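You operate a simulated robot arm through the tools that you are given. There is no shell and no other tool.

The job below is to be done with a simulated robot arm. You get a single attempt, and the scene is never put back.

JOB
Run one draw of water, change jar J3 on port x 3 for jar J1 and draw again.
Fine: hands off till the post has vented and the white lamp is out; stand J3 on the step. Set down upright: what you pick out.

It is judged by the outcome, as a careful person would: the job done as asked, and still so three seconds after it is handed in. It fails if anything else is knocked over, pushed out of place, dropped, spilled or broken.

ROBOT AND FRAMES
A 6-joint arm with a fingered hand, fixed in place. Base frame: the origin is at the foot of the arm, x ahead of it, y to its left, z up. Units: mm, degrees, N and s.
It reaches about 1346 mm from its shoulder. Its first joint turns from -149.0 to 149.0 degrees. Payload 3.5 kg.
The TCP is the grasp point between the finger pads, 26 mm short of the fingertips. In the tool frame z runs along the fingers and y along their closing line. The gripper opens to 132 mm. The gripper's body begins 73 mm behind the TCP. The gripper is a hand of 4 fingers: y runs from the thumb to the fingers, the wrist lies at [0, 0, -234] in the tool frame.
Orientation is that of the tool frame in the base frame, as a unit quaternion [x, y, z, w]. With the fingers straight down and closing along the base's y, the tool's x points along the base's -x, its y along +y and its z along -z.

CONTROLS
- The arm moves only by the tool jog_arm. Its argument "moves" is a list of rows, each a list of 2 entries, a list of its own where there are three numbers: the shift along the tool's x, y, z in mm, then the turn, a rotation vector about the tool's x, y, z in degrees. In form: [[[tx, ty, tz], [rx, ry, rz]], ...]. A call has 1 to 20 rows; each row is the pose to reach, as a shift and turn from the pose commanded when the call began, along the tool's axes at that moment. A row lasts 0.2 s, in which the tool goes at most 50 mm and 8.6 degrees; a call with a longer step from one row to the next is refused whole. Where a pose cannot be reached the arm comes as near as it can. A force on the tool above 60 N (or 10 N above the force at the start of the call, whichever is more), or a blocked arm, ends the call early, and 0.2 s more pass. In this call time passes only in rows, and 0.2 s behind the last. It gives the time, the measured TCP pose, the force on the tool (base axes), the opening and the grip force at its end, in the units of the frame above (readings bear some noise), with the torque about the TCP (base axes, N m) and any sound that the robot's microphone picked up.
- Cameras (640 x 400 px; columns grow to the right, rows downward): "scene" is fixed at [408.6, 495.8, 1343.3]; the picture's right is [-1.00, -0.00, 0.00], its down [-0.00, 0.26, -0.97] and it looks along [0.00, -0.97, -0.26] (base axes); focal length 339 px, centre (320, 200). "wrist" rides on the gripper at [68, 2, -97] in the tool frame; the picture's right is [-0.03, 1.00, 0.00], its down [-0.82, -0.02, -0.58] and it looks along [-0.58, -0.02, 0.82] (tool axes); focal length 270 px, centre (320, 200).
- snapshot(camera): a new picture of that camera. No time passes.
- move_column(by): slides the trunk up (or, below 0, down) by that many mm; the arm rides with it, the base frame stays. It gives what a move gives, with no picture.
- finger_targets(finger1, finger2, finger3, thumb_bend): sets how far each is bent, from 0 (flat) to 1 (curled in); at 0.3 the hand is open as for a grip, at 0.7 the pads meet at the TCP. One left out holds its place. A second passes; each finger stops where it meets its share of the squeeze, and holds until it gets a number again. It is the only way to open and close the hand. It gives what a move gives, with no picture; readings hold the bend of each and the force on the fingers (four entries, about 0 where the hand has none), thumb and palm.
- point_at(camera, pixels): there is no depth. For up to 12 entries [column, row, z] of the newest picture of that camera ("zoom" is the newest enlarged one), the place [x, y] in the base frame at which the ray of that pixel passes the height z, good to about 3 mm, but the place of the scene camera against the robot may be out by one fixed shift of up to 12 mm in any direction. No time passes.
- zoom(camera, box): a new picture of the part [left, top, right, bottom] of that camera's present view, enlarged. No time passes.
- hand_in(): hands the job in; it is judged then, once.

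Leave the gripper open and the arm clear of the work at the hand-in unless told otherwise.

The tools are called after "Emit:" by a JSON object that holds its "name" and its "arguments". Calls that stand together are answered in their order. jog_arm: Moves the arm, as the interface text tells. Its arguments: {"type":"object","properties":{"moves":{"type":"array","items":{"type":"array"}}},"required":["moves"]} The other tools are called the same way: move_column (by) slides the trunk up or down; finger_targets (finger1, finger2, finger3, thumb_bend) moves the fingers one by one; snapshot (camera) takes a picture; point_at (camera, pixels) gives the place at which the rays of pixels pass given heights; zoom (camera, box) takes an enlarged picture of a part of a camera's view; hand_in () hands the job in.

At the start:

```text
time: 0.0
eef_pos: [145.4, -793.5, 1071.1]
ee_rot: [0.005, 1.0, 0.0, -0.002]
contact_force: [0.3, 1.2, 0.0]
torque: [-0.02, 0.0, 0.02]
gripper_width: 132.0
gripper_force: 0.2
shape: jaw
bend: [0.3, 0.3, 0.3, 0.3]
finger forces: [0.0, 0.0, 0.1, 0.0, 0.0, 0.0]
trunk travel left (down, up): [-970.0, 0.0]
```

scene: 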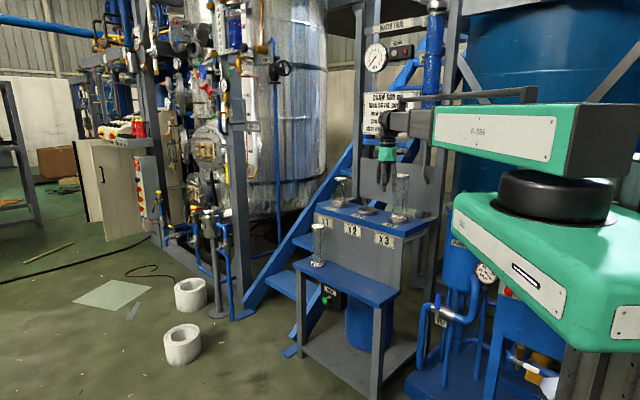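
wrist: 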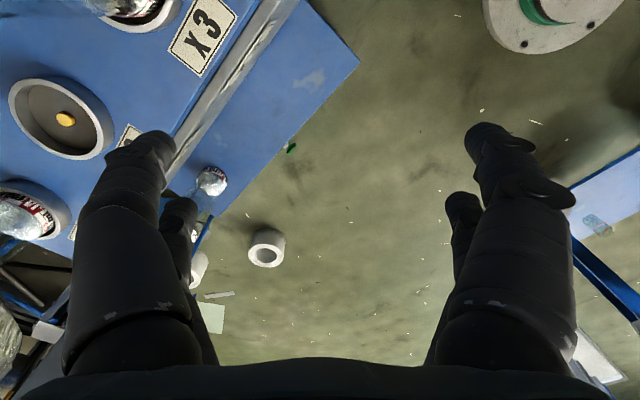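

I see a water-tank post with ports x1, x2 and x3 on a blue bench. There are jars on the ports and one jar on a lower step. I'll zoom in to read the sign, the gauge and the controls.

Emit:
{"name": "zoom", "arguments": {"camera": "scene", "box": [340, 0, 460, 75]}}

Emit:
{"name": "zoom", "arguments": {"camera": "scene", "box": [350, 80, 430, 130]}}

Emit:
{"name": "zoom", "arguments": {"camera": "scene", "box": [290, 150, 450, 250]}}

Emit:
{"name": "zoom", "arguments": {"camera": "scene", "box": [280, 240, 440, 340]}}

Emit:
{"name": "zoom", "arguments": {"camera": "wrist", "box": [0, 0, 320, 200]}}

```text
5.33 times, centred on (400, 38) of scene
```

zoom: 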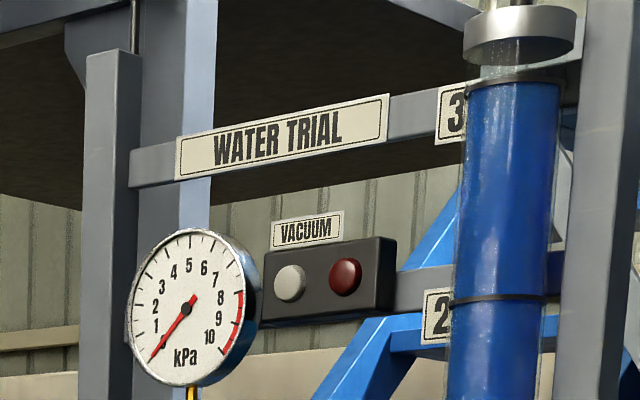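

```text
8.00 times, centred on (390, 105) of scene
```

zoom: 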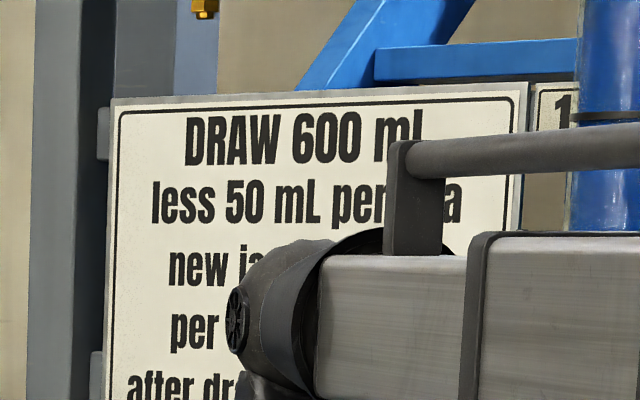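

```text
4.00 times, centred on (370, 200) of scene
```

zoom: 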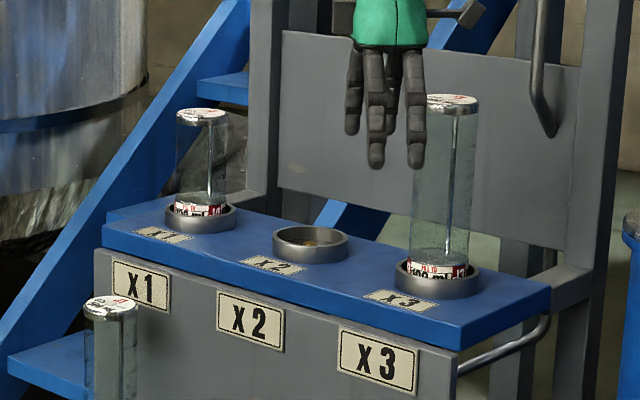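

```text
4.00 times, centred on (360, 290) of scene
```

zoom: 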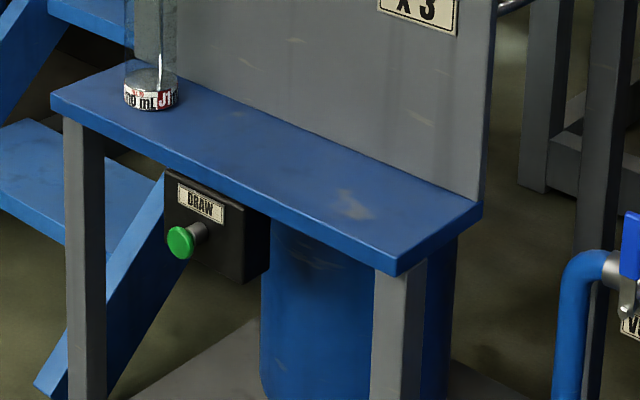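

```text
2.00 times, centred on (160, 100) of wrist
```

zoom: 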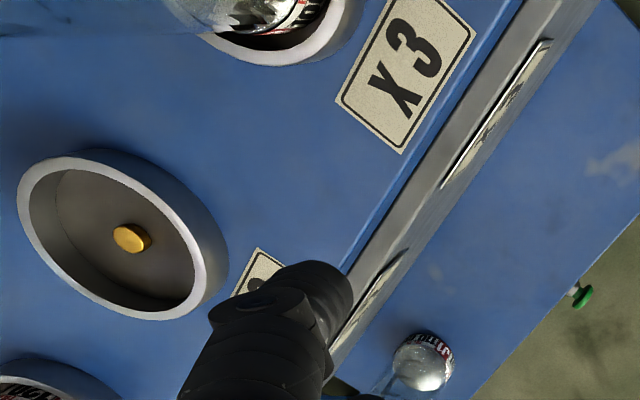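

The sign is partly hidden by the arm. I'll zoom on the jar labels and the other tags near the bench, including the valve tagged "V...".

Emit:
{"name": "zoom", "arguments": {"camera": "scene", "box": [300, 170, 348, 200]}}

Emit:
{"name": "zoom", "arguments": {"camera": "scene", "box": [376, 165, 424, 230]}}

Emit:
{"name": "zoom", "arguments": {"camera": "scene", "box": [300, 215, 350, 275]}}

Emit:
{"name": "zoom", "arguments": {"camera": "scene", "box": [400, 230, 560, 400]}}

Emit:
{"name": "zoom", "arguments": {"camera": "scene", "box": [345, 75, 441, 200]}}

Emit:
{"name": "zoom", "arguments": {"camera": "scene", "box": [60, 100, 300, 330]}}

```text
13.33 times, centred on (324, 185) of scene
```

zoom: 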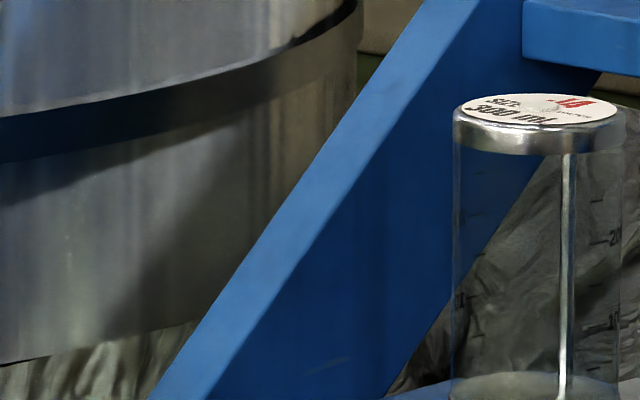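

```text
6.15 times, centred on (400, 198) of scene
```

zoom: 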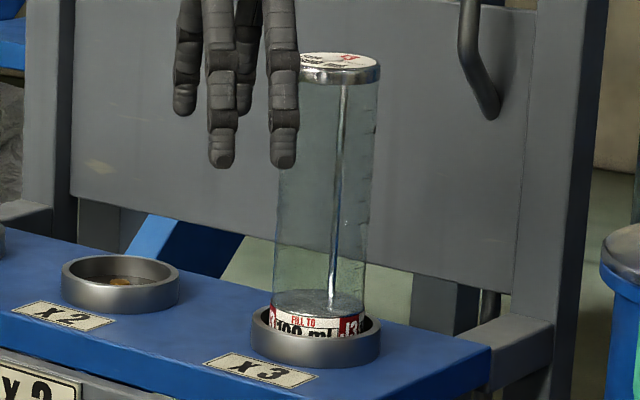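

```text
6.67 times, centred on (325, 245) of scene
```

zoom: 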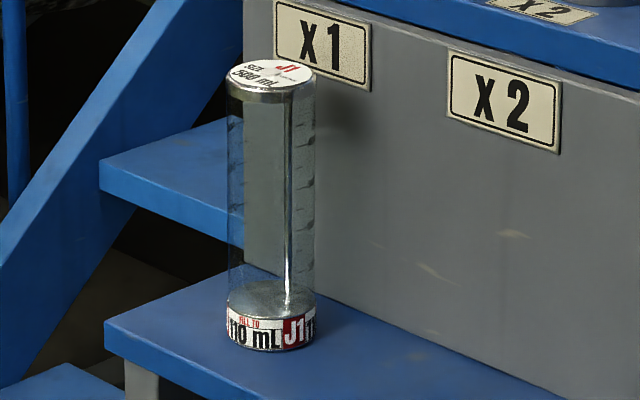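

```text
2.35 times, centred on (480, 315) of scene
```

zoom: 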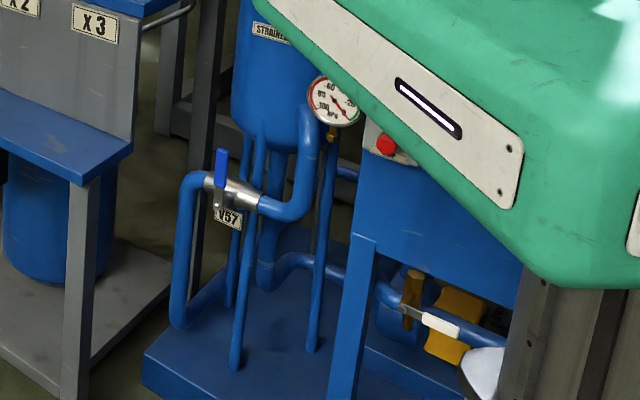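

```text
3.20 times, centred on (393, 138) of scene
```

zoom: 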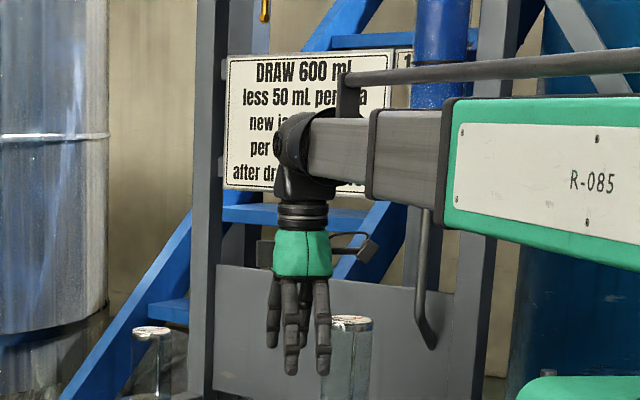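

```text
1.74 times, centred on (180, 215) of scene
```

zoom: 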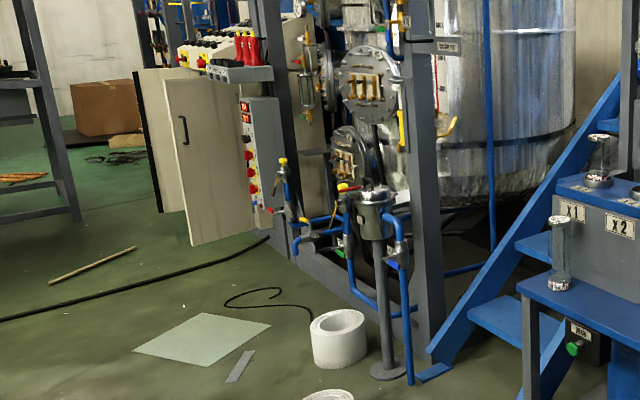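

I can read the labels only in part: J1 "SIZE 500 mL, FILL TO 110 mL", J3 on x3, and J4 probably on x1. Next I'll triangulate heights with matching points from both cameras: the x2 port centre, and J1's base and lid.

Emit:
{"name": "point_at", "arguments": {"camera": "scene", "pixels": [[367.5, 210, 700], [367.5, 210, 750], [367.5, 210, 800], [367.5, 210, 850], [367.5, 210, 900], [318, 263, 600], [318, 263, 650], [318, 263, 700], [318, 263, 550]]}}

Emit:
{"name": "point_at", "arguments": {"camera": "wrist", "pixels": [[65, 118, 700], [65, 118, 750], [65, 118, 800], [65, 118, 850], [65, 118, 900], [210, 180, 600], [210, 180, 650], [210, 180, 700], [210, 180, 550], [210, 180, 800]]}}

Emit:
{"name": "snapshot", "arguments": {"camera": "wrist"}}

```text
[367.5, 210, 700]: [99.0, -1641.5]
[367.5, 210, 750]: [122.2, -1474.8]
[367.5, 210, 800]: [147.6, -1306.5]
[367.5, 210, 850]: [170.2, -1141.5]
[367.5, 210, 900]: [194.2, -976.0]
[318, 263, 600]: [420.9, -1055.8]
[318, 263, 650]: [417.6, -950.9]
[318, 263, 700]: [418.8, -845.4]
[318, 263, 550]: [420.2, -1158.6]
```

```text
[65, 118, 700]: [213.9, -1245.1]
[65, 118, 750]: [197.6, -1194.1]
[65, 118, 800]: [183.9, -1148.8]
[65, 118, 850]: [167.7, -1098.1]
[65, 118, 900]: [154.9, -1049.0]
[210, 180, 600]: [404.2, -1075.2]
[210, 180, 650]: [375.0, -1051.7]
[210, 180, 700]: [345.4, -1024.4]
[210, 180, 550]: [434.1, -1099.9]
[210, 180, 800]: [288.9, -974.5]
```

```text
taken
```

wrist: 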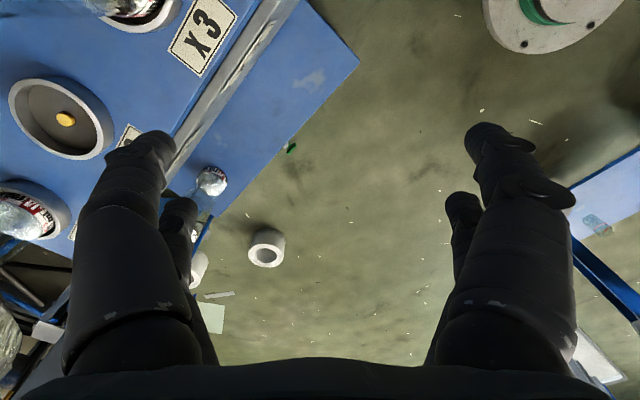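

The x2 port is near (170, -1090) with its bottom at z≈862. J1 stands near (411, -1080) on the step at z≈590, and is about 64 mm across and 200 mm tall. The arm hides the sign, so I'll move the hand back (+y) and toward -x in free air to uncover it.

Emit:
{"name": "jog_arm", "arguments": {"moves": [[[28, 33, 0], [0, 0, 0]], [[56, 66, 0], [0, 0, 0]], [[84, 99, 0], [0, 0, 0]], [[112, 132, 0], [0, 0, 0]], [[140, 165, 0], [0, 0, 0]], [[168, 198, 0], [0, 0, 0]]]}}

Emit:
{"name": "snapshot", "arguments": {"camera": "scene"}}

Emit:
{"name": "snapshot", "arguments": {"camera": "wrist"}}

```text
time: 1.4
eef_pos: [68.5, -593.9, 1071.7]
ee_rot: [0.045, 0.999, -0.001, -0.017]
contact_force: [-0.7, 0.2, 0.4]
torque: [-0.01, -0.03, -0.02]
gripper_width: 131.8
gripper_force: 0.1
shape: jaw
bend: [0.3, 0.3, 0.3, 0.3]
finger forces: [0.0, 0.0, 0.1, 0.1, 0.1, 0.0]
out of reach, approached as far as the arm can: row 1, 2, 3, 4, 5, 6
trunk travel left (down, up): [-970.0, 0.0]
```

```text
taken
```

scene: 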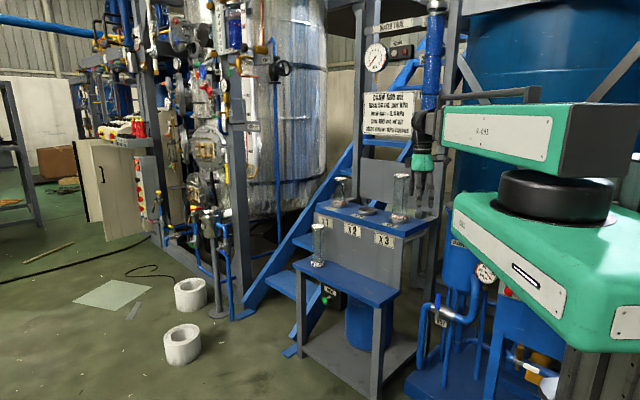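

```text
taken
```

wrist: 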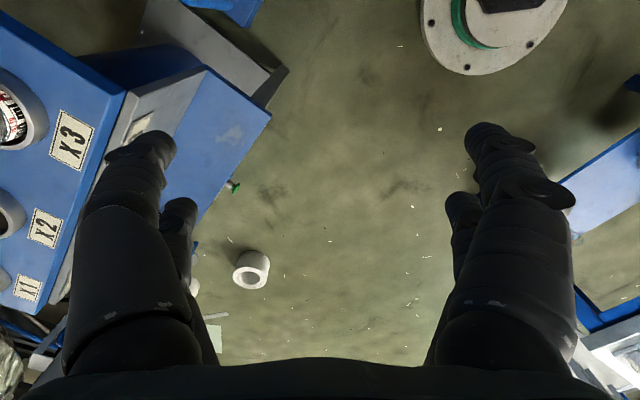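

The sign is uncovered now at (388,115), so I'll zoom in to read it and the jar labels.

Emit:
{"name": "zoom", "arguments": {"camera": "scene", "box": [356, 84, 428, 144]}}

Emit:
{"name": "zoom", "arguments": {"camera": "scene", "box": [384, 165, 416, 185]}}

Emit:
{"name": "zoom", "arguments": {"camera": "scene", "box": [384, 205, 416, 225]}}

Emit:
{"name": "zoom", "arguments": {"camera": "scene", "box": [324, 172, 356, 212]}}

Emit:
{"name": "zoom", "arguments": {"camera": "scene", "box": [302, 220, 334, 270]}}

Emit:
{"name": "zoom", "arguments": {"camera": "scene", "box": [310, 280, 350, 310]}}

Emit:
{"name": "zoom", "arguments": {"camera": "scene", "box": [400, 0, 480, 130]}}

```text
6.67 times, centred on (392, 114) of scene
```

zoom: 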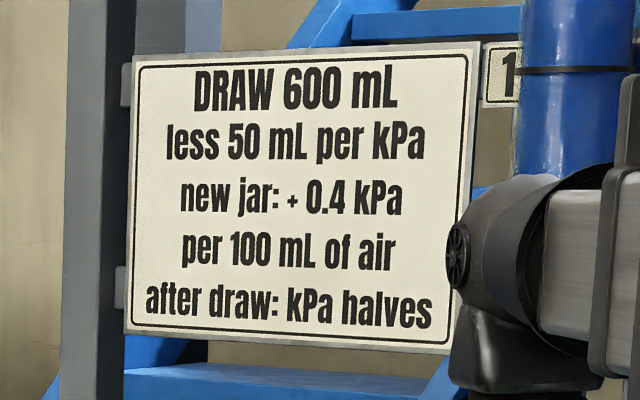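

```text
16.00 times, centred on (400, 175) of scene
```

zoom: 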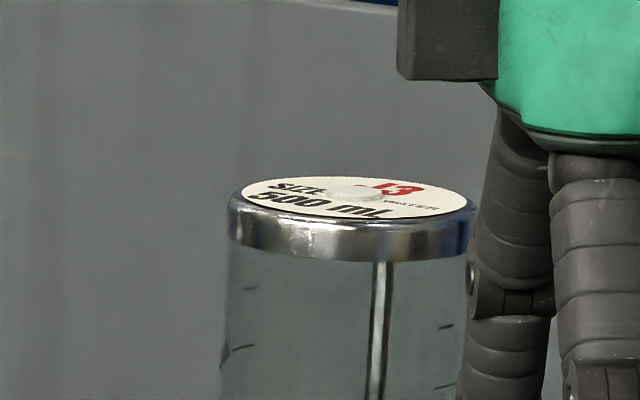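

```text
16.00 times, centred on (400, 215) of scene
```

zoom: 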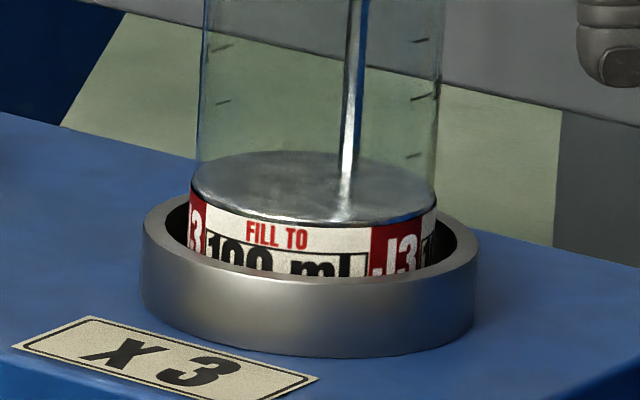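

```text
10.00 times, centred on (340, 192) of scene
```

zoom: 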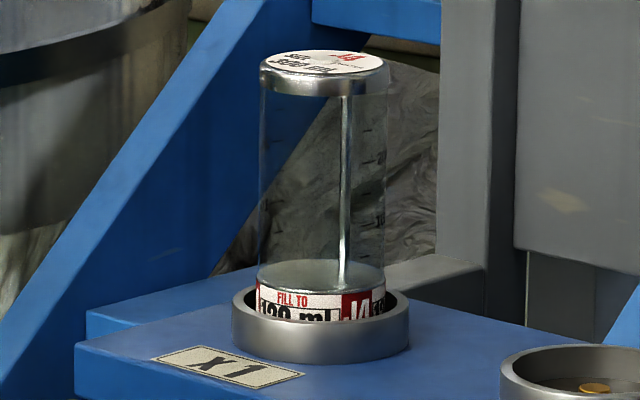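

```text
8.00 times, centred on (318, 245) of scene
```

zoom: 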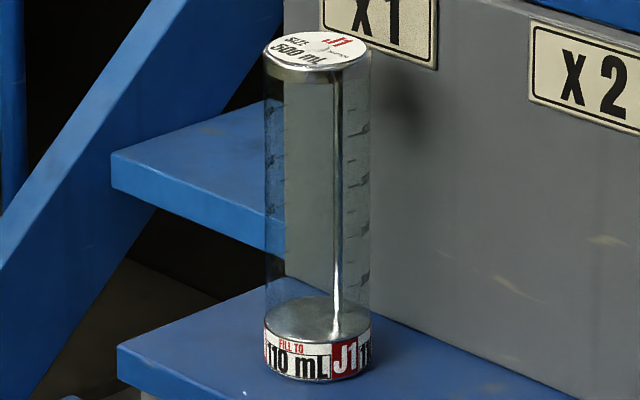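

```text
13.33 times, centred on (330, 295) of scene
```

zoom: 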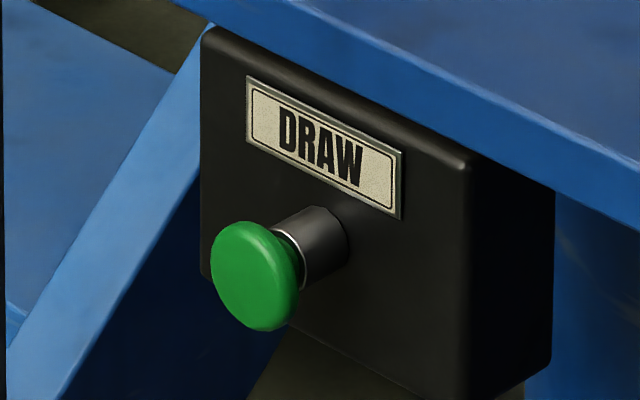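

```text
3.08 times, centred on (440, 65) of scene
```

zoom: 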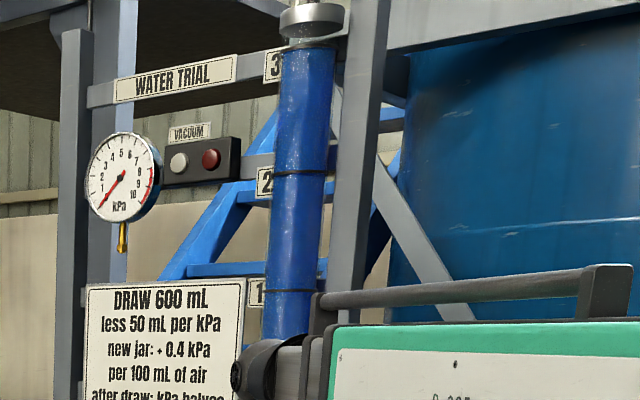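

The sign reads: draw 600 mL less 50 mL per kPa; a new jar adds 0.4 kPa per 100 mL of air; after a draw the kPa halves. The gauge reads about 0, and both lamps (white and red) look off. The DRAW button is a green mushroom head under the front edge of the step. I'll triangulate the button, the step corners and the ports.

Emit:
{"name": "zoom", "arguments": {"camera": "wrist", "box": [120, 60, 300, 220]}}

Emit:
{"name": "point_at", "arguments": {"camera": "scene", "pixels": [[326, 300, 400], [326, 300, 450], [326, 300, 500], [326, 300, 550], [378.7, 305.5, 550], [378.7, 305.5, 590], [378.7, 305.5, 620], [292.5, 265, 590], [555, 190, 1150], [555, 190, 1050]]}}

Emit:
{"name": "point_at", "arguments": {"camera": "wrist", "pixels": [[232, 186, 400], [232, 186, 450], [232, 186, 500], [232, 186, 550], [271, 116, 550], [271, 116, 590], [271, 116, 620], [500, 10, 0], [500, 10, 50]]}}

```text
2.50 times, centred on (210, 140) of wrist
```

zoom: 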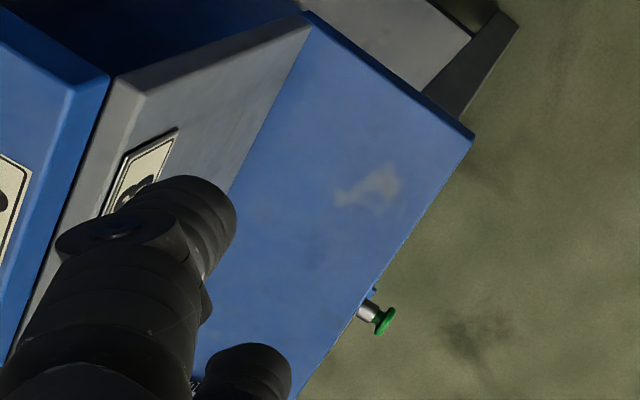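

```text
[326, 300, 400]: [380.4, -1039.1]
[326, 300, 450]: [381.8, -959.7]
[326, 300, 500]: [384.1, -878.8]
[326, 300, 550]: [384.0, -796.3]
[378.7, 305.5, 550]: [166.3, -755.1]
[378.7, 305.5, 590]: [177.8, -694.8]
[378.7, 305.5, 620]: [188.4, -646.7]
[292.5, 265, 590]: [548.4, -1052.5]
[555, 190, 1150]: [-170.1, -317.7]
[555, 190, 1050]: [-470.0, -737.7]
```

```text
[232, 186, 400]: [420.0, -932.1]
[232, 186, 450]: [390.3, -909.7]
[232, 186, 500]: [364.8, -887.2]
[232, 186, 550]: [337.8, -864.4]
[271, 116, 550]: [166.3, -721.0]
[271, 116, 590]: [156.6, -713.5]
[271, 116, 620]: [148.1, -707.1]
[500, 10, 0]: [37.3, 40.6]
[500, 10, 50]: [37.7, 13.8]
```

The button head is near (369, -891, z≈495). The bench face is turned about 45° and faces (+x,+y). Before I lower anything I want to know what lies under the arm, so I'll locate the blue strainer machinery, the blue item at the right of the wrist view, and the ports.

Emit:
{"name": "zoom", "arguments": {"camera": "scene", "box": [400, 130, 600, 400]}}

Emit:
{"name": "zoom", "arguments": {"camera": "wrist", "box": [480, 120, 640, 400]}}

Emit:
{"name": "point_at", "arguments": {"camera": "scene", "pixels": [[405.7, 381, 0], [405.7, 381, 60], [399.7, 217, 862], [367.5, 210, 862], [340, 203, 862], [400, 291, 578], [378.7, 305.5, 578], [292.5, 265, 578], [312.5, 256, 578]]}}

Emit:
{"name": "point_at", "arguments": {"camera": "wrist", "pixels": [[600, 170, 0], [600, 170, 300], [600, 170, 600], [230, 5, 0], [230, 5, 300], [10, 115, 865], [0, 215, 865], [20, 125, 865]]}}

```text
1.48 times, centred on (500, 265) of scene
```

zoom: 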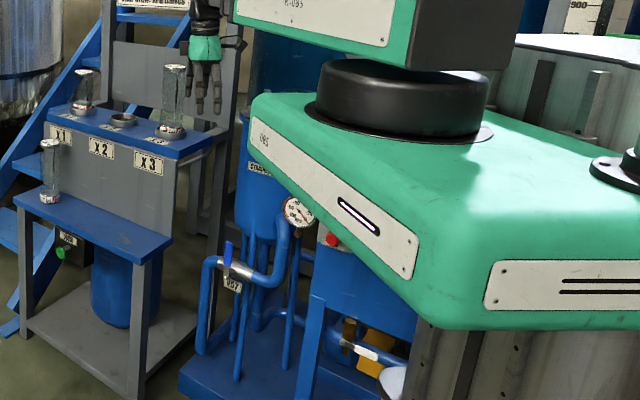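

```text
1.43 times, centred on (560, 260) of wrist
```

zoom: 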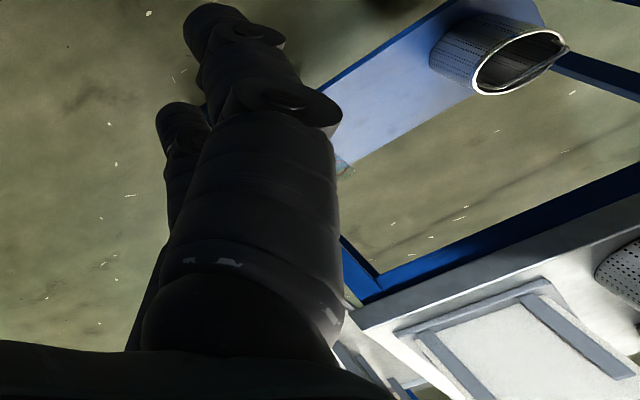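

```text
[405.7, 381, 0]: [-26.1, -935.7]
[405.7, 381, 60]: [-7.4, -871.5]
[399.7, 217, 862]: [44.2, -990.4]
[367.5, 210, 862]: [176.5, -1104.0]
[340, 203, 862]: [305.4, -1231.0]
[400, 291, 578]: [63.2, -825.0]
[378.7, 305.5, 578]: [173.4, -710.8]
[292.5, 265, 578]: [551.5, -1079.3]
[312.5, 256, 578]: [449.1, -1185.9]
```

```text
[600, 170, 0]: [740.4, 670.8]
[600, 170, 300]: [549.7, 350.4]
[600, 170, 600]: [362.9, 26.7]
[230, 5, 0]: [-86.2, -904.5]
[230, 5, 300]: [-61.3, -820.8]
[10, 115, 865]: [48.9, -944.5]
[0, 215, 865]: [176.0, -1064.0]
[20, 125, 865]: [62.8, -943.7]
```

The step's front edge runs from about (160,-713) to (538,-1079). The ports are roughly at x3 (31,-990), x2 (164,-1100) and x1 (292,-1230). I want to see what's beneath the arm on the -x side, so I'll turn the hand about its own axis (clockwise from above) until the wrist camera looks toward -y and -x.

Emit:
{"name": "jog_arm", "arguments": {"moves": [[[0, 0, 0], [0, 0, 8]], [[0, 0, 0], [0, 0, 16]], [[0, 0, 0], [0, 0, 24]], [[0, 0, 0], [0, 0, 32]], [[0, 0, 0], [0, 0, 40]], [[0, 0, 0], [0, 0, 48]], [[0, 0, 0], [0, 0, 56]], [[0, 0, 0], [0, 0, 64]], [[0, 0, 0], [0, 0, 72]], [[0, 0, 0], [0, 0, 80]], [[0, 0, 0], [0, 0, 88]]]}}

Emit:
{"name": "snapshot", "arguments": {"camera": "wrist"}}

Emit:
{"name": "snapshot", "arguments": {"camera": "scene"}}

```text
time: 3.8
eef_pos: [71.8, -596.8, 1071.1]
ee_rot: [0.726, 0.687, -0.013, -0.01]
contact_force: [0.5, -0.1, 0.3]
torque: [0.01, -0.01, 0.01]
gripper_width: 131.8
gripper_force: 0.0
shape: jaw
bend: [0.3, 0.3, 0.3, 0.3]
finger forces: [0.0, 0.0, 0.0, 0.0, 0.0, 0.0]
out of reach, approached as far as the arm can: row 6, 7, 8, 9, 10
trunk travel left (down, up): [-970.0, 0.0]
```

```text
taken
```

wrist: 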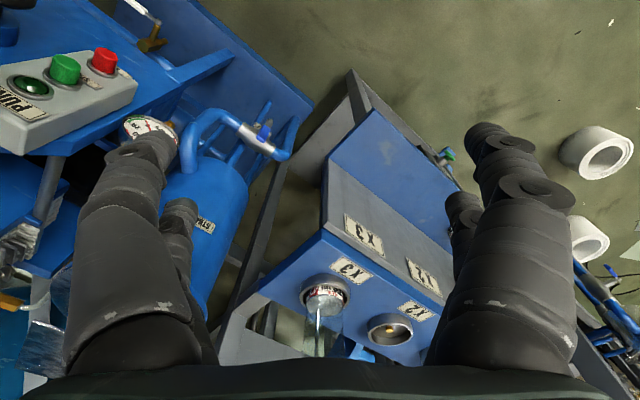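

```text
taken
```

scene: 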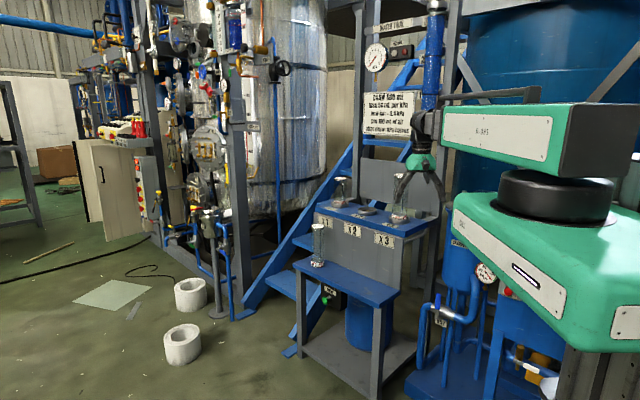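

This is a good view. The machine with a "PUMP" button box stands to the left, and J3 on x3 and the x2 port are at the bottom. I'll triangulate the J3 base, the x2 port, the button, and the PUMP box location.

Emit:
{"name": "zoom", "arguments": {"camera": "wrist", "box": [260, 60, 480, 360]}}

Emit:
{"name": "zoom", "arguments": {"camera": "wrist", "box": [0, 0, 320, 220]}}

Emit:
{"name": "point_at", "arguments": {"camera": "wrist", "pixels": [[104, 58, 600], [104, 58, 700], [137, 85, 600], [137, 85, 700], [445, 155, 450], [445, 155, 500], [392, 330, 850], [392, 330, 865], [325, 292, 865], [365, 95, 575], [365, 95, 590], [320, 235, 862]]}}

Emit:
{"name": "point_at", "arguments": {"camera": "scene", "pixels": [[509, 292, 600], [509, 292, 700], [485, 272, 600], [485, 272, 700]]}}

```text
1.33 times, centred on (370, 210) of wrist
```

zoom: 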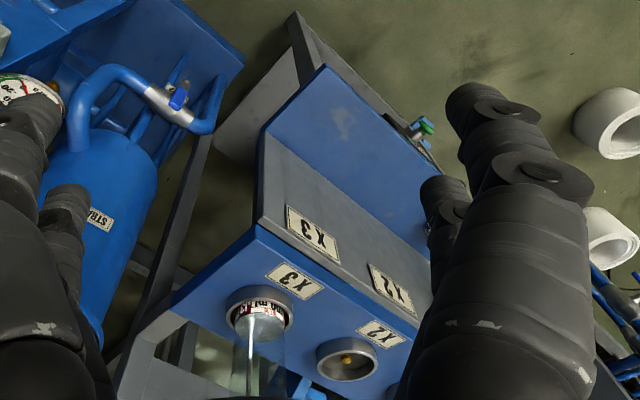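

```text
1.82 times, centred on (160, 110) of wrist
```

zoom: 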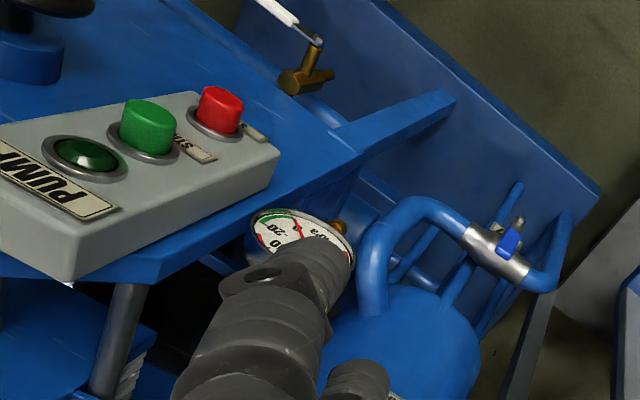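

```text
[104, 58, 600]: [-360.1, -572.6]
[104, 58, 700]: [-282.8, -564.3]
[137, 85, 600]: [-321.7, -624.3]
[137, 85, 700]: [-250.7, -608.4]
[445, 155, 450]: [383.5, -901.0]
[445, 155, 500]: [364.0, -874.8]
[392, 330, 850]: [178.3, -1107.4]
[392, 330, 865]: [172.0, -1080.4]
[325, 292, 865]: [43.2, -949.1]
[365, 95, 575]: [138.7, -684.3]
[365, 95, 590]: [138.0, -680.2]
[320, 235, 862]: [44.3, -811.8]
```

```text
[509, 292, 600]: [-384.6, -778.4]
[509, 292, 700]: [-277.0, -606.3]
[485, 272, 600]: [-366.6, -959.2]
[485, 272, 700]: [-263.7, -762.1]
```

The PUMP box top sits at about z 725 near (-264,-562), so I must keep the arm's links off it when lowering. I'll test whether the arm alone can move vertically with a 40 mm downward jog in free air.

Emit:
{"name": "jog_arm", "arguments": {"moves": [[[0, 0, 20], [0, 0, 0]], [[0, 0, 40], [0, 0, 0]]]}}

Emit:
{"name": "zoom", "arguments": {"camera": "scene", "box": [380, 70, 640, 230]}}

```text
time: 4.4
eef_pos: [71.5, -596.0, 1071.6]
ee_rot: [0.726, 0.687, -0.013, -0.01]
contact_force: [0.1, -0.1, -0.2]
torque: [-0.02, -0.05, 0.0]
gripper_width: 131.8
gripper_force: 0.0
shape: jaw
bend: [0.3, 0.3, 0.3, 0.3]
finger forces: [0.0, 0.0, 0.0, 0.0, 0.0, 0.0]
out of reach, approached as far as the arm can: row 1, 2
trunk travel left (down, up): [-970.0, 0.0]
```

```text
2.46 times, centred on (510, 150) of scene
```

zoom: 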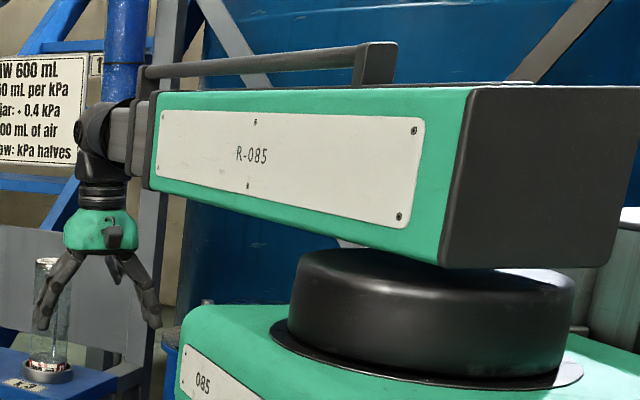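

A vertical jog isn't possible with the arm alone (z stayed at 1071), so height has to come from the column. The arm looks like a turning drum with a telescoping tube. I'll test sideways reach with small moves: +x 50 mm, then on to +x 100, in free air.

Emit:
{"name": "jog_arm", "arguments": {"moves": [[[0, 40, 0], [0, 0, 0]], [[0, 80, 0], [0, 0, 0]]]}}

Emit:
{"name": "jog_arm", "arguments": {"moves": [[[-40, 0, 0], [0, 0, 0]], [[-80, 0, 0], [0, 0, 0]]]}}

```text
time: 5.0
eef_pos: [153.1, -599.5, 1071.3]
ee_rot: [0.725, 0.688, -0.014, -0.011]
contact_force: [0.0, -0.7, 0.2]
torque: [-0.03, 0.01, 0.0]
gripper_width: 132.0
gripper_force: 0.0
shape: jaw
bend: [0.3, 0.3, 0.3, 0.3]
finger forces: [0.0, 0.0, 0.0, 0.1, 0.0, 0.0]
out of reach, approached as far as the arm can: row 2
trunk travel left (down, up): [-970.0, 0.0]
```

```text
time: 5.6
eef_pos: [146.0, -679.5, 1071.7]
ee_rot: [0.726, 0.688, -0.013, -0.011]
contact_force: [-0.4, -0.9, -0.5]
torque: [0.01, -0.01, -0.01]
gripper_width: 131.9
gripper_force: 0.0
shape: jaw
bend: [0.3, 0.3, 0.3, 0.3]
finger forces: [0.0, 0.1, 0.0, 0.0, 0.0, 0.0]
trunk travel left (down, up): [-970.0, 0.0]
```

+x and -y motion work now. I'll test -x with the hand turned as it is, since J3 at about (35,-985) needs it.

Emit:
{"name": "jog_arm", "arguments": {"moves": [[[0, -40, 0], [0, 0, 0]], [[0, -80, 0], [0, 0, 0]], [[0, -110, 0], [0, 0, 0]]]}}

Emit:
{"name": "snapshot", "arguments": {"camera": "scene"}}

Emit:
{"name": "snapshot", "arguments": {"camera": "wrist"}}

```text
time: 6.4
eef_pos: [34.6, -674.4, 1072.7]
ee_rot: [0.725, 0.688, -0.014, -0.01]
contact_force: [-0.1, 0.3, 0.0]
torque: [0.0, 0.02, 0.01]
gripper_width: 131.9
gripper_force: 0.0
shape: jaw
bend: [0.3, 0.3, 0.3, 0.3]
finger forces: [0.0, 0.0, 0.0, 0.0, 0.0, 0.0]
out of reach, approached as far as the arm can: row 1, 2, 3
trunk travel left (down, up): [-970.0, 0.0]
```

```text
taken
```

scene: 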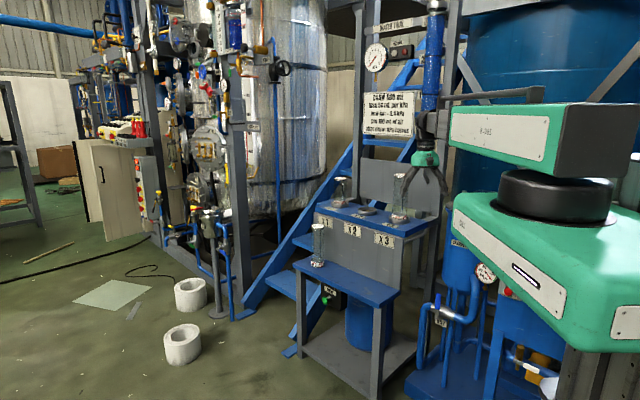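

```text
taken
```

wrist: 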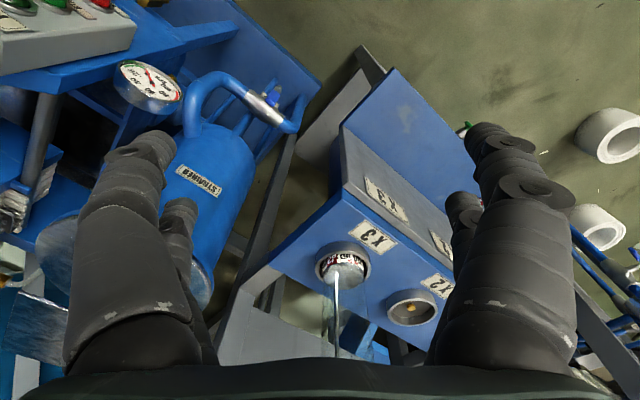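

The -x move worked and the hand is at (35,-674). Before lowering the column I'll check the space below the carriage. I'll turn the hand another 88° so the camera looks toward -x, after backing off to x≈130.

Emit:
{"name": "jog_arm", "arguments": {"moves": [[[20, 40, 0], [0, 0, 0]], [[40, 80, 0], [0, 0, 0]], [[40, 80, 0], [0, 0, 8]], [[40, 80, 0], [0, 0, 16]], [[40, 80, 0], [0, 0, 24]], [[40, 80, 0], [0, 0, 32]], [[40, 80, 0], [0, 0, 40]], [[40, 80, 0], [0, 0, 48]], [[40, 80, 0], [0, 0, 56]], [[40, 80, 0], [0, 0, 64]], [[40, 80, 0], [0, 0, 72]], [[40, 80, 0], [0, 0, 80]], [[40, 80, 0], [0, 0, 88]]]}}

Emit:
{"name": "snapshot", "arguments": {"camera": "wrist"}}

```text
time: 9.2
eef_pos: [117.5, -637.8, 1070.5]
ee_rot: [1.0, -0.011, -0.017, 0.002]
contact_force: [-0.3, 0.0, 0.5]
torque: [-0.01, 0.01, -0.03]
gripper_width: 131.8
gripper_force: 0.2
shape: jaw
bend: [0.3, 0.3, 0.3, 0.3]
finger forces: [0.0, 0.0, 0.0, 0.0, 0.0, 0.0]
trunk travel left (down, up): [-970.0, 0.0]
```

```text
taken
```

wrist: 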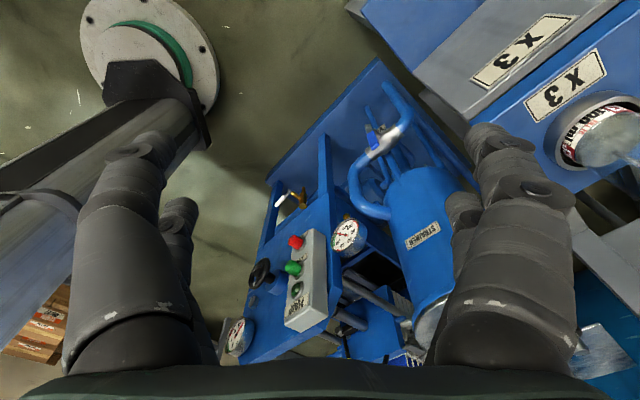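

The view is clear. The trunk foot is at the left, and the PUMP cabinet sits at y below about -480, so it isn't under the carriage. With the hand out over the step, the tube passes in front of the bench.

Plan for the button: hand vertical, tool x pointing out from the bench face (about 46°), fingers closed as a poker. I'll move at the present height to a spot about 70 mm in front of the button, straightening the 2° tilt on the way.

Emit:
{"name": "jog_arm", "arguments": {"moves": [[[38, 24.5, -1.2], [-0.1, 0.23, -5.9]], [[76, 49, -2.4], [-0.2, 0.46, -11.75]], [[114, 73.6, -3.6], [-0.3, 0.69, -17.6]], [[152, 98.2, -4.8], [-0.4, 0.92, -23.5]], [[190, 122.7, -5.9], [-0.5, 1.15, -29.4]], [[228, 147.3, -7.1], [-0.6, 1.38, -35.2]], [[266, 171.8, -8.3], [-0.7, 1.61, -41.1]], [[304.2, 196.4, -9.5], [-0.8, 1.84, -47.0]]]}}

Emit:
{"name": "snapshot", "arguments": {"camera": "wrist"}}

Emit:
{"name": "snapshot", "arguments": {"camera": "scene"}}

```text
time: 11.0
eef_pos: [418.8, -840.1, 1071.9]
ee_rot: [0.92, 0.391, 0.0, 0.001]
contact_force: [0.0, 0.2, 0.3]
torque: [-0.01, -0.02, -0.01]
gripper_width: 132.2
gripper_force: 0.0
shape: jaw
bend: [0.3, 0.3, 0.3, 0.3]
finger forces: [0.0, 0.1, 0.0, 0.0, 0.0, 0.0]
out of reach, approached as far as the arm can: row 6
trunk travel left (down, up): [-970.0, 0.0]
```

```text
taken
```

wrist: 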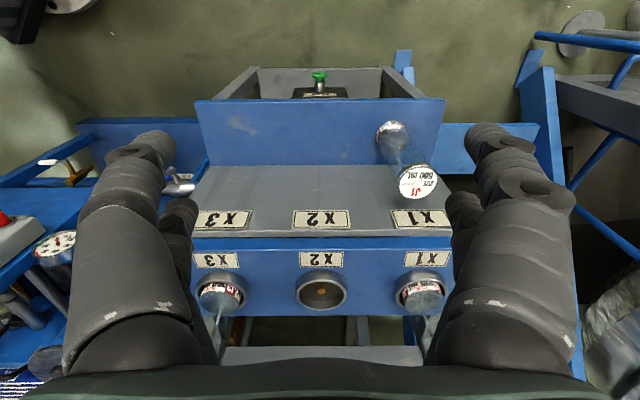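

```text
taken
```

scene: 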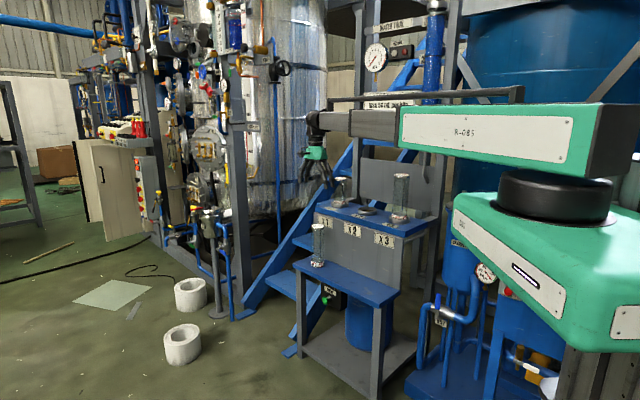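

The hand now faces the bench squarely. The green button is at (320,76) in the wrist view, the step spans (195..445, 99..165), and J1 lies at upper right. I'll zoom for precise pixels and read the positions.

Emit:
{"name": "zoom", "arguments": {"camera": "wrist", "box": [270, 50, 370, 112]}}

Emit:
{"name": "zoom", "arguments": {"camera": "wrist", "box": [180, 90, 460, 320]}}

Emit:
{"name": "point_at", "arguments": {"camera": "wrist", "pixels": [[320, 76, 450], [320, 76, 495], [195, 99, 577], [445, 99, 577], [195, 165, 577], [321, 290, 862], [220, 290, 862], [418, 290, 862], [419, 183, 789], [419, 183, 800]]}}

```text
6.40 times, centred on (320, 81) of wrist
```

zoom: 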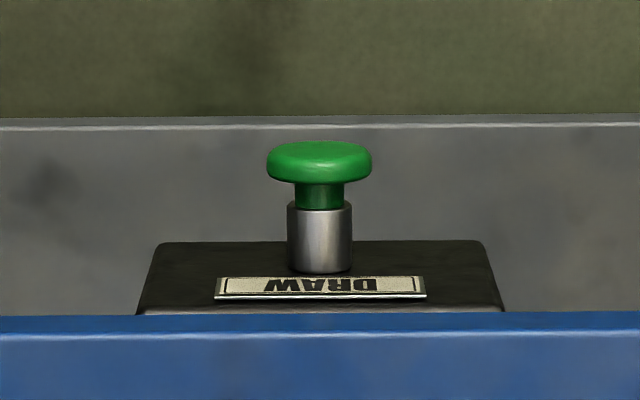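

```text
1.74 times, centred on (320, 205) of wrist
```

zoom: 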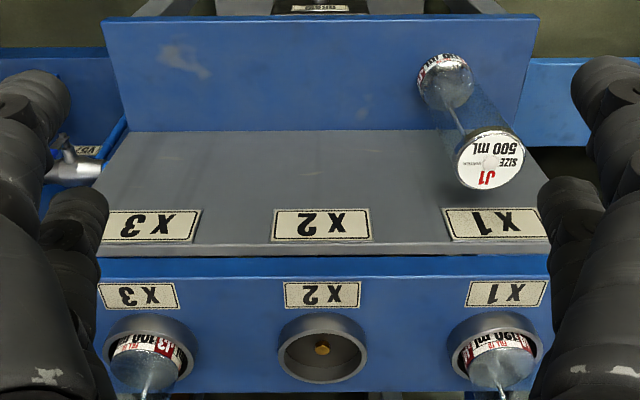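

```text
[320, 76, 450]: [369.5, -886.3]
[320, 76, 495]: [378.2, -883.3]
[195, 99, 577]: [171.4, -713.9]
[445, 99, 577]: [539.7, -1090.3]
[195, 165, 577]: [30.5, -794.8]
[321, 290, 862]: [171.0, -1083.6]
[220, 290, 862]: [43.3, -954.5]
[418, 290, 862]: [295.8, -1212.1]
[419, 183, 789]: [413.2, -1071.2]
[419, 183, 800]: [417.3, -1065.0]
```

Before closing the hand I'll look at the finger arrangement in the wrist view, so I know which part will touch the button.

Emit:
{"name": "zoom", "arguments": {"camera": "wrist", "box": [40, 110, 280, 400]}}

Emit:
{"name": "zoom", "arguments": {"camera": "scene", "box": [290, 80, 450, 200]}}

Emit:
{"name": "finger_targets", "arguments": {"finger1": 0.7, "finger2": 0.7, "finger3": 0.7, "thumb_bend": 0.7}}

Emit:
{"name": "snapshot", "arguments": {"camera": "wrist"}}

Emit:
{"name": "zoom", "arguments": {"camera": "scene", "box": [290, 130, 350, 200]}}

```text
1.38 times, centred on (160, 255) of wrist
```

zoom: 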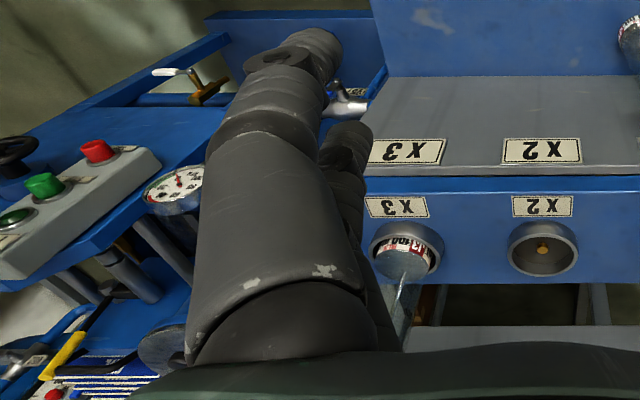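

```text
3.33 times, centred on (370, 140) of scene
```

zoom: 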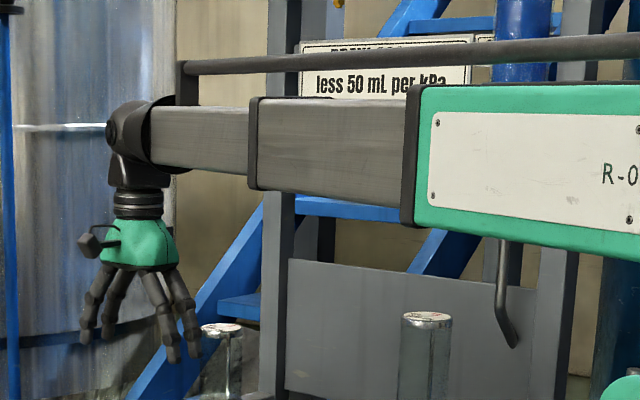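

```text
time: 12.0
eef_pos: [418.2, -837.8, 1071.4]
ee_rot: [0.921, 0.39, 0.0, 0.002]
contact_force: [-0.7, -0.3, -0.4]
torque: [-0.02, 0.03, 0.0]
gripper_width: 1.7
gripper_force: 0.0
shape: fingers
bend: [0.7, 0.7, 0.7, 0.7]
finger forces: [0.0, 0.0, 0.0, 0.1, 0.0, 0.1]
trunk travel left (down, up): [-970.0, 0.0]
```

```text
taken
```

wrist: 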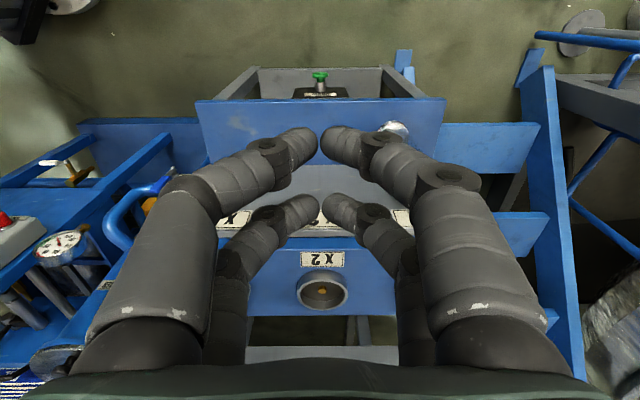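

```text
5.71 times, centred on (320, 165) of scene
```

zoom: 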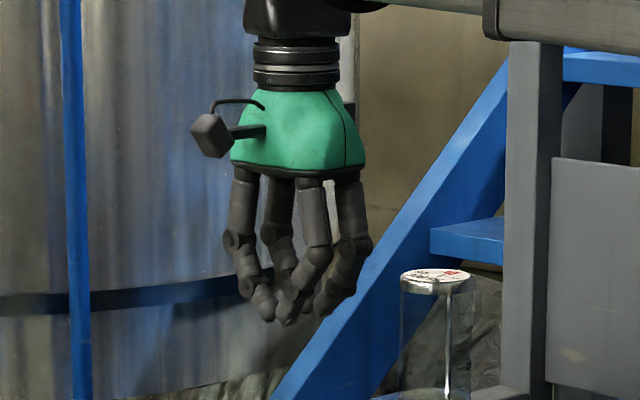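

The four fingers close as two pairs with tips meeting at y≈0. The pair on the bench side sits about 20–30 mm ahead of the TCP. The button head is about 38 mm across, centred about 63 mm toward the bench from the TCP. The fingertips can go down in front of it with clearance, so I'll lower the column in stages, first by 300.

Emit:
{"name": "move_column", "arguments": {"by": -300}}

Emit:
{"name": "snapshot", "arguments": {"camera": "wrist"}}

Emit:
{"name": "snapshot", "arguments": {"camera": "scene"}}

```text
time: 15.0
eef_pos: [418.6, -838.8, 772.3]
ee_rot: [0.921, 0.39, -0.001, 0.002]
contact_force: [0.7, -0.7, 0.1]
torque: [0.0, 0.04, 0.01]
gripper_width: 1.5
gripper_force: 0.2
shape: fingers
bend: [0.7, 0.7, 0.7, 0.7]
finger forces: [0.1, 0.0, 0.0, 0.0, 0.1, 0.0]
trunk travel left (down, up): [-670.0, 300.0]
```

```text
taken
```

wrist: 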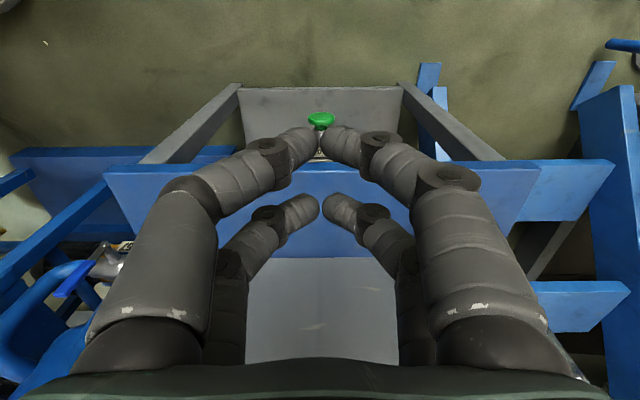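

```text
taken
```

scene: 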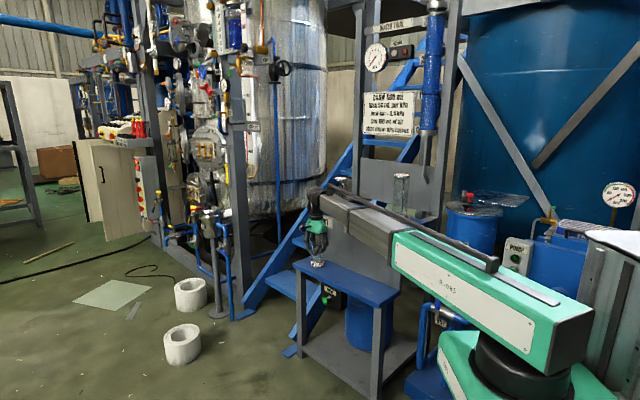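

The button is at (321,121) now, just above the front finger pair in the view. I'll zoom for its exact pixel, to refine its height against the previous view.

Emit:
{"name": "zoom", "arguments": {"camera": "wrist", "box": [280, 90, 360, 140]}}

Emit:
{"name": "point_at", "arguments": {"camera": "wrist", "pixels": [[321, 120, 480], [321, 120, 500], [321, 120, 520], [105, 172, 577], [540, 165, 577], [105, 172, 560], [540, 165, 560]]}}

Emit:
{"name": "zoom", "arguments": {"camera": "scene", "box": [290, 180, 430, 320]}}

```text
8.00 times, centred on (320, 115) of wrist
```

zoom: 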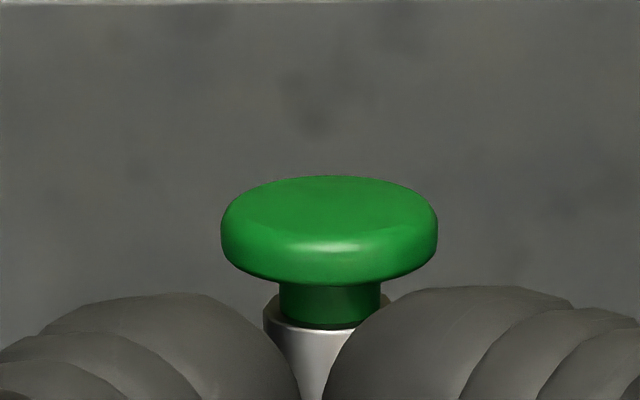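

```text
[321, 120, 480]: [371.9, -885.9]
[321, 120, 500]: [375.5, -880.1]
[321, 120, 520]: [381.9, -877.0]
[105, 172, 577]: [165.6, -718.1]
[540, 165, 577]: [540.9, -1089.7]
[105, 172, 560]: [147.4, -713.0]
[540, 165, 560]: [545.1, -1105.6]
```

```text
2.86 times, centred on (360, 250) of scene
```

zoom: 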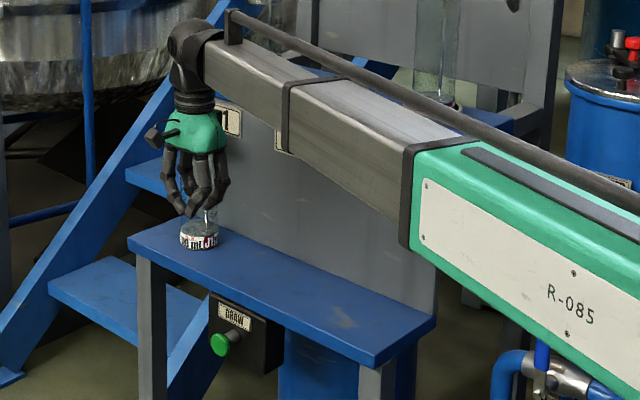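

The head works out at z≈495 and about 57–61 mm from the TCP toward the bench, centred sideways. The fingers clear it by about 25 mm, so I'll lower another 200 and look again.

Emit:
{"name": "move_column", "arguments": {"by": -200}}

Emit:
{"name": "snapshot", "arguments": {"camera": "wrist"}}

Emit:
{"name": "snapshot", "arguments": {"camera": "scene"}}

```text
time: 17.2
eef_pos: [418.1, -838.0, 572.0]
ee_rot: [0.921, 0.39, 0.0, 0.002]
contact_force: [-0.1, 0.1, 0.1]
torque: [0.0, 0.03, 0.0]
gripper_width: 1.4
gripper_force: 0.0
shape: fingers
bend: [0.7, 0.7, 0.7, 0.7]
finger forces: [0.0, 0.1, 0.1, 0.1, 0.0, 0.0]
trunk travel left (down, up): [-470.0, 500.0]
```

```text
taken
```

wrist: 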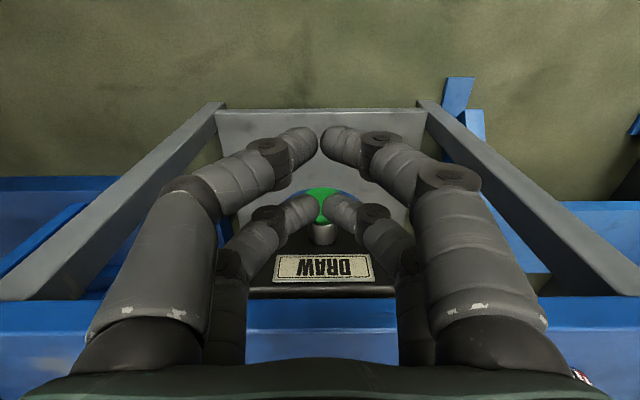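

```text
taken
```

scene: 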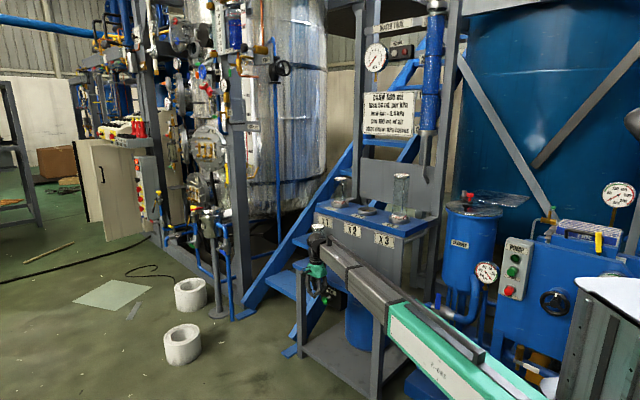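

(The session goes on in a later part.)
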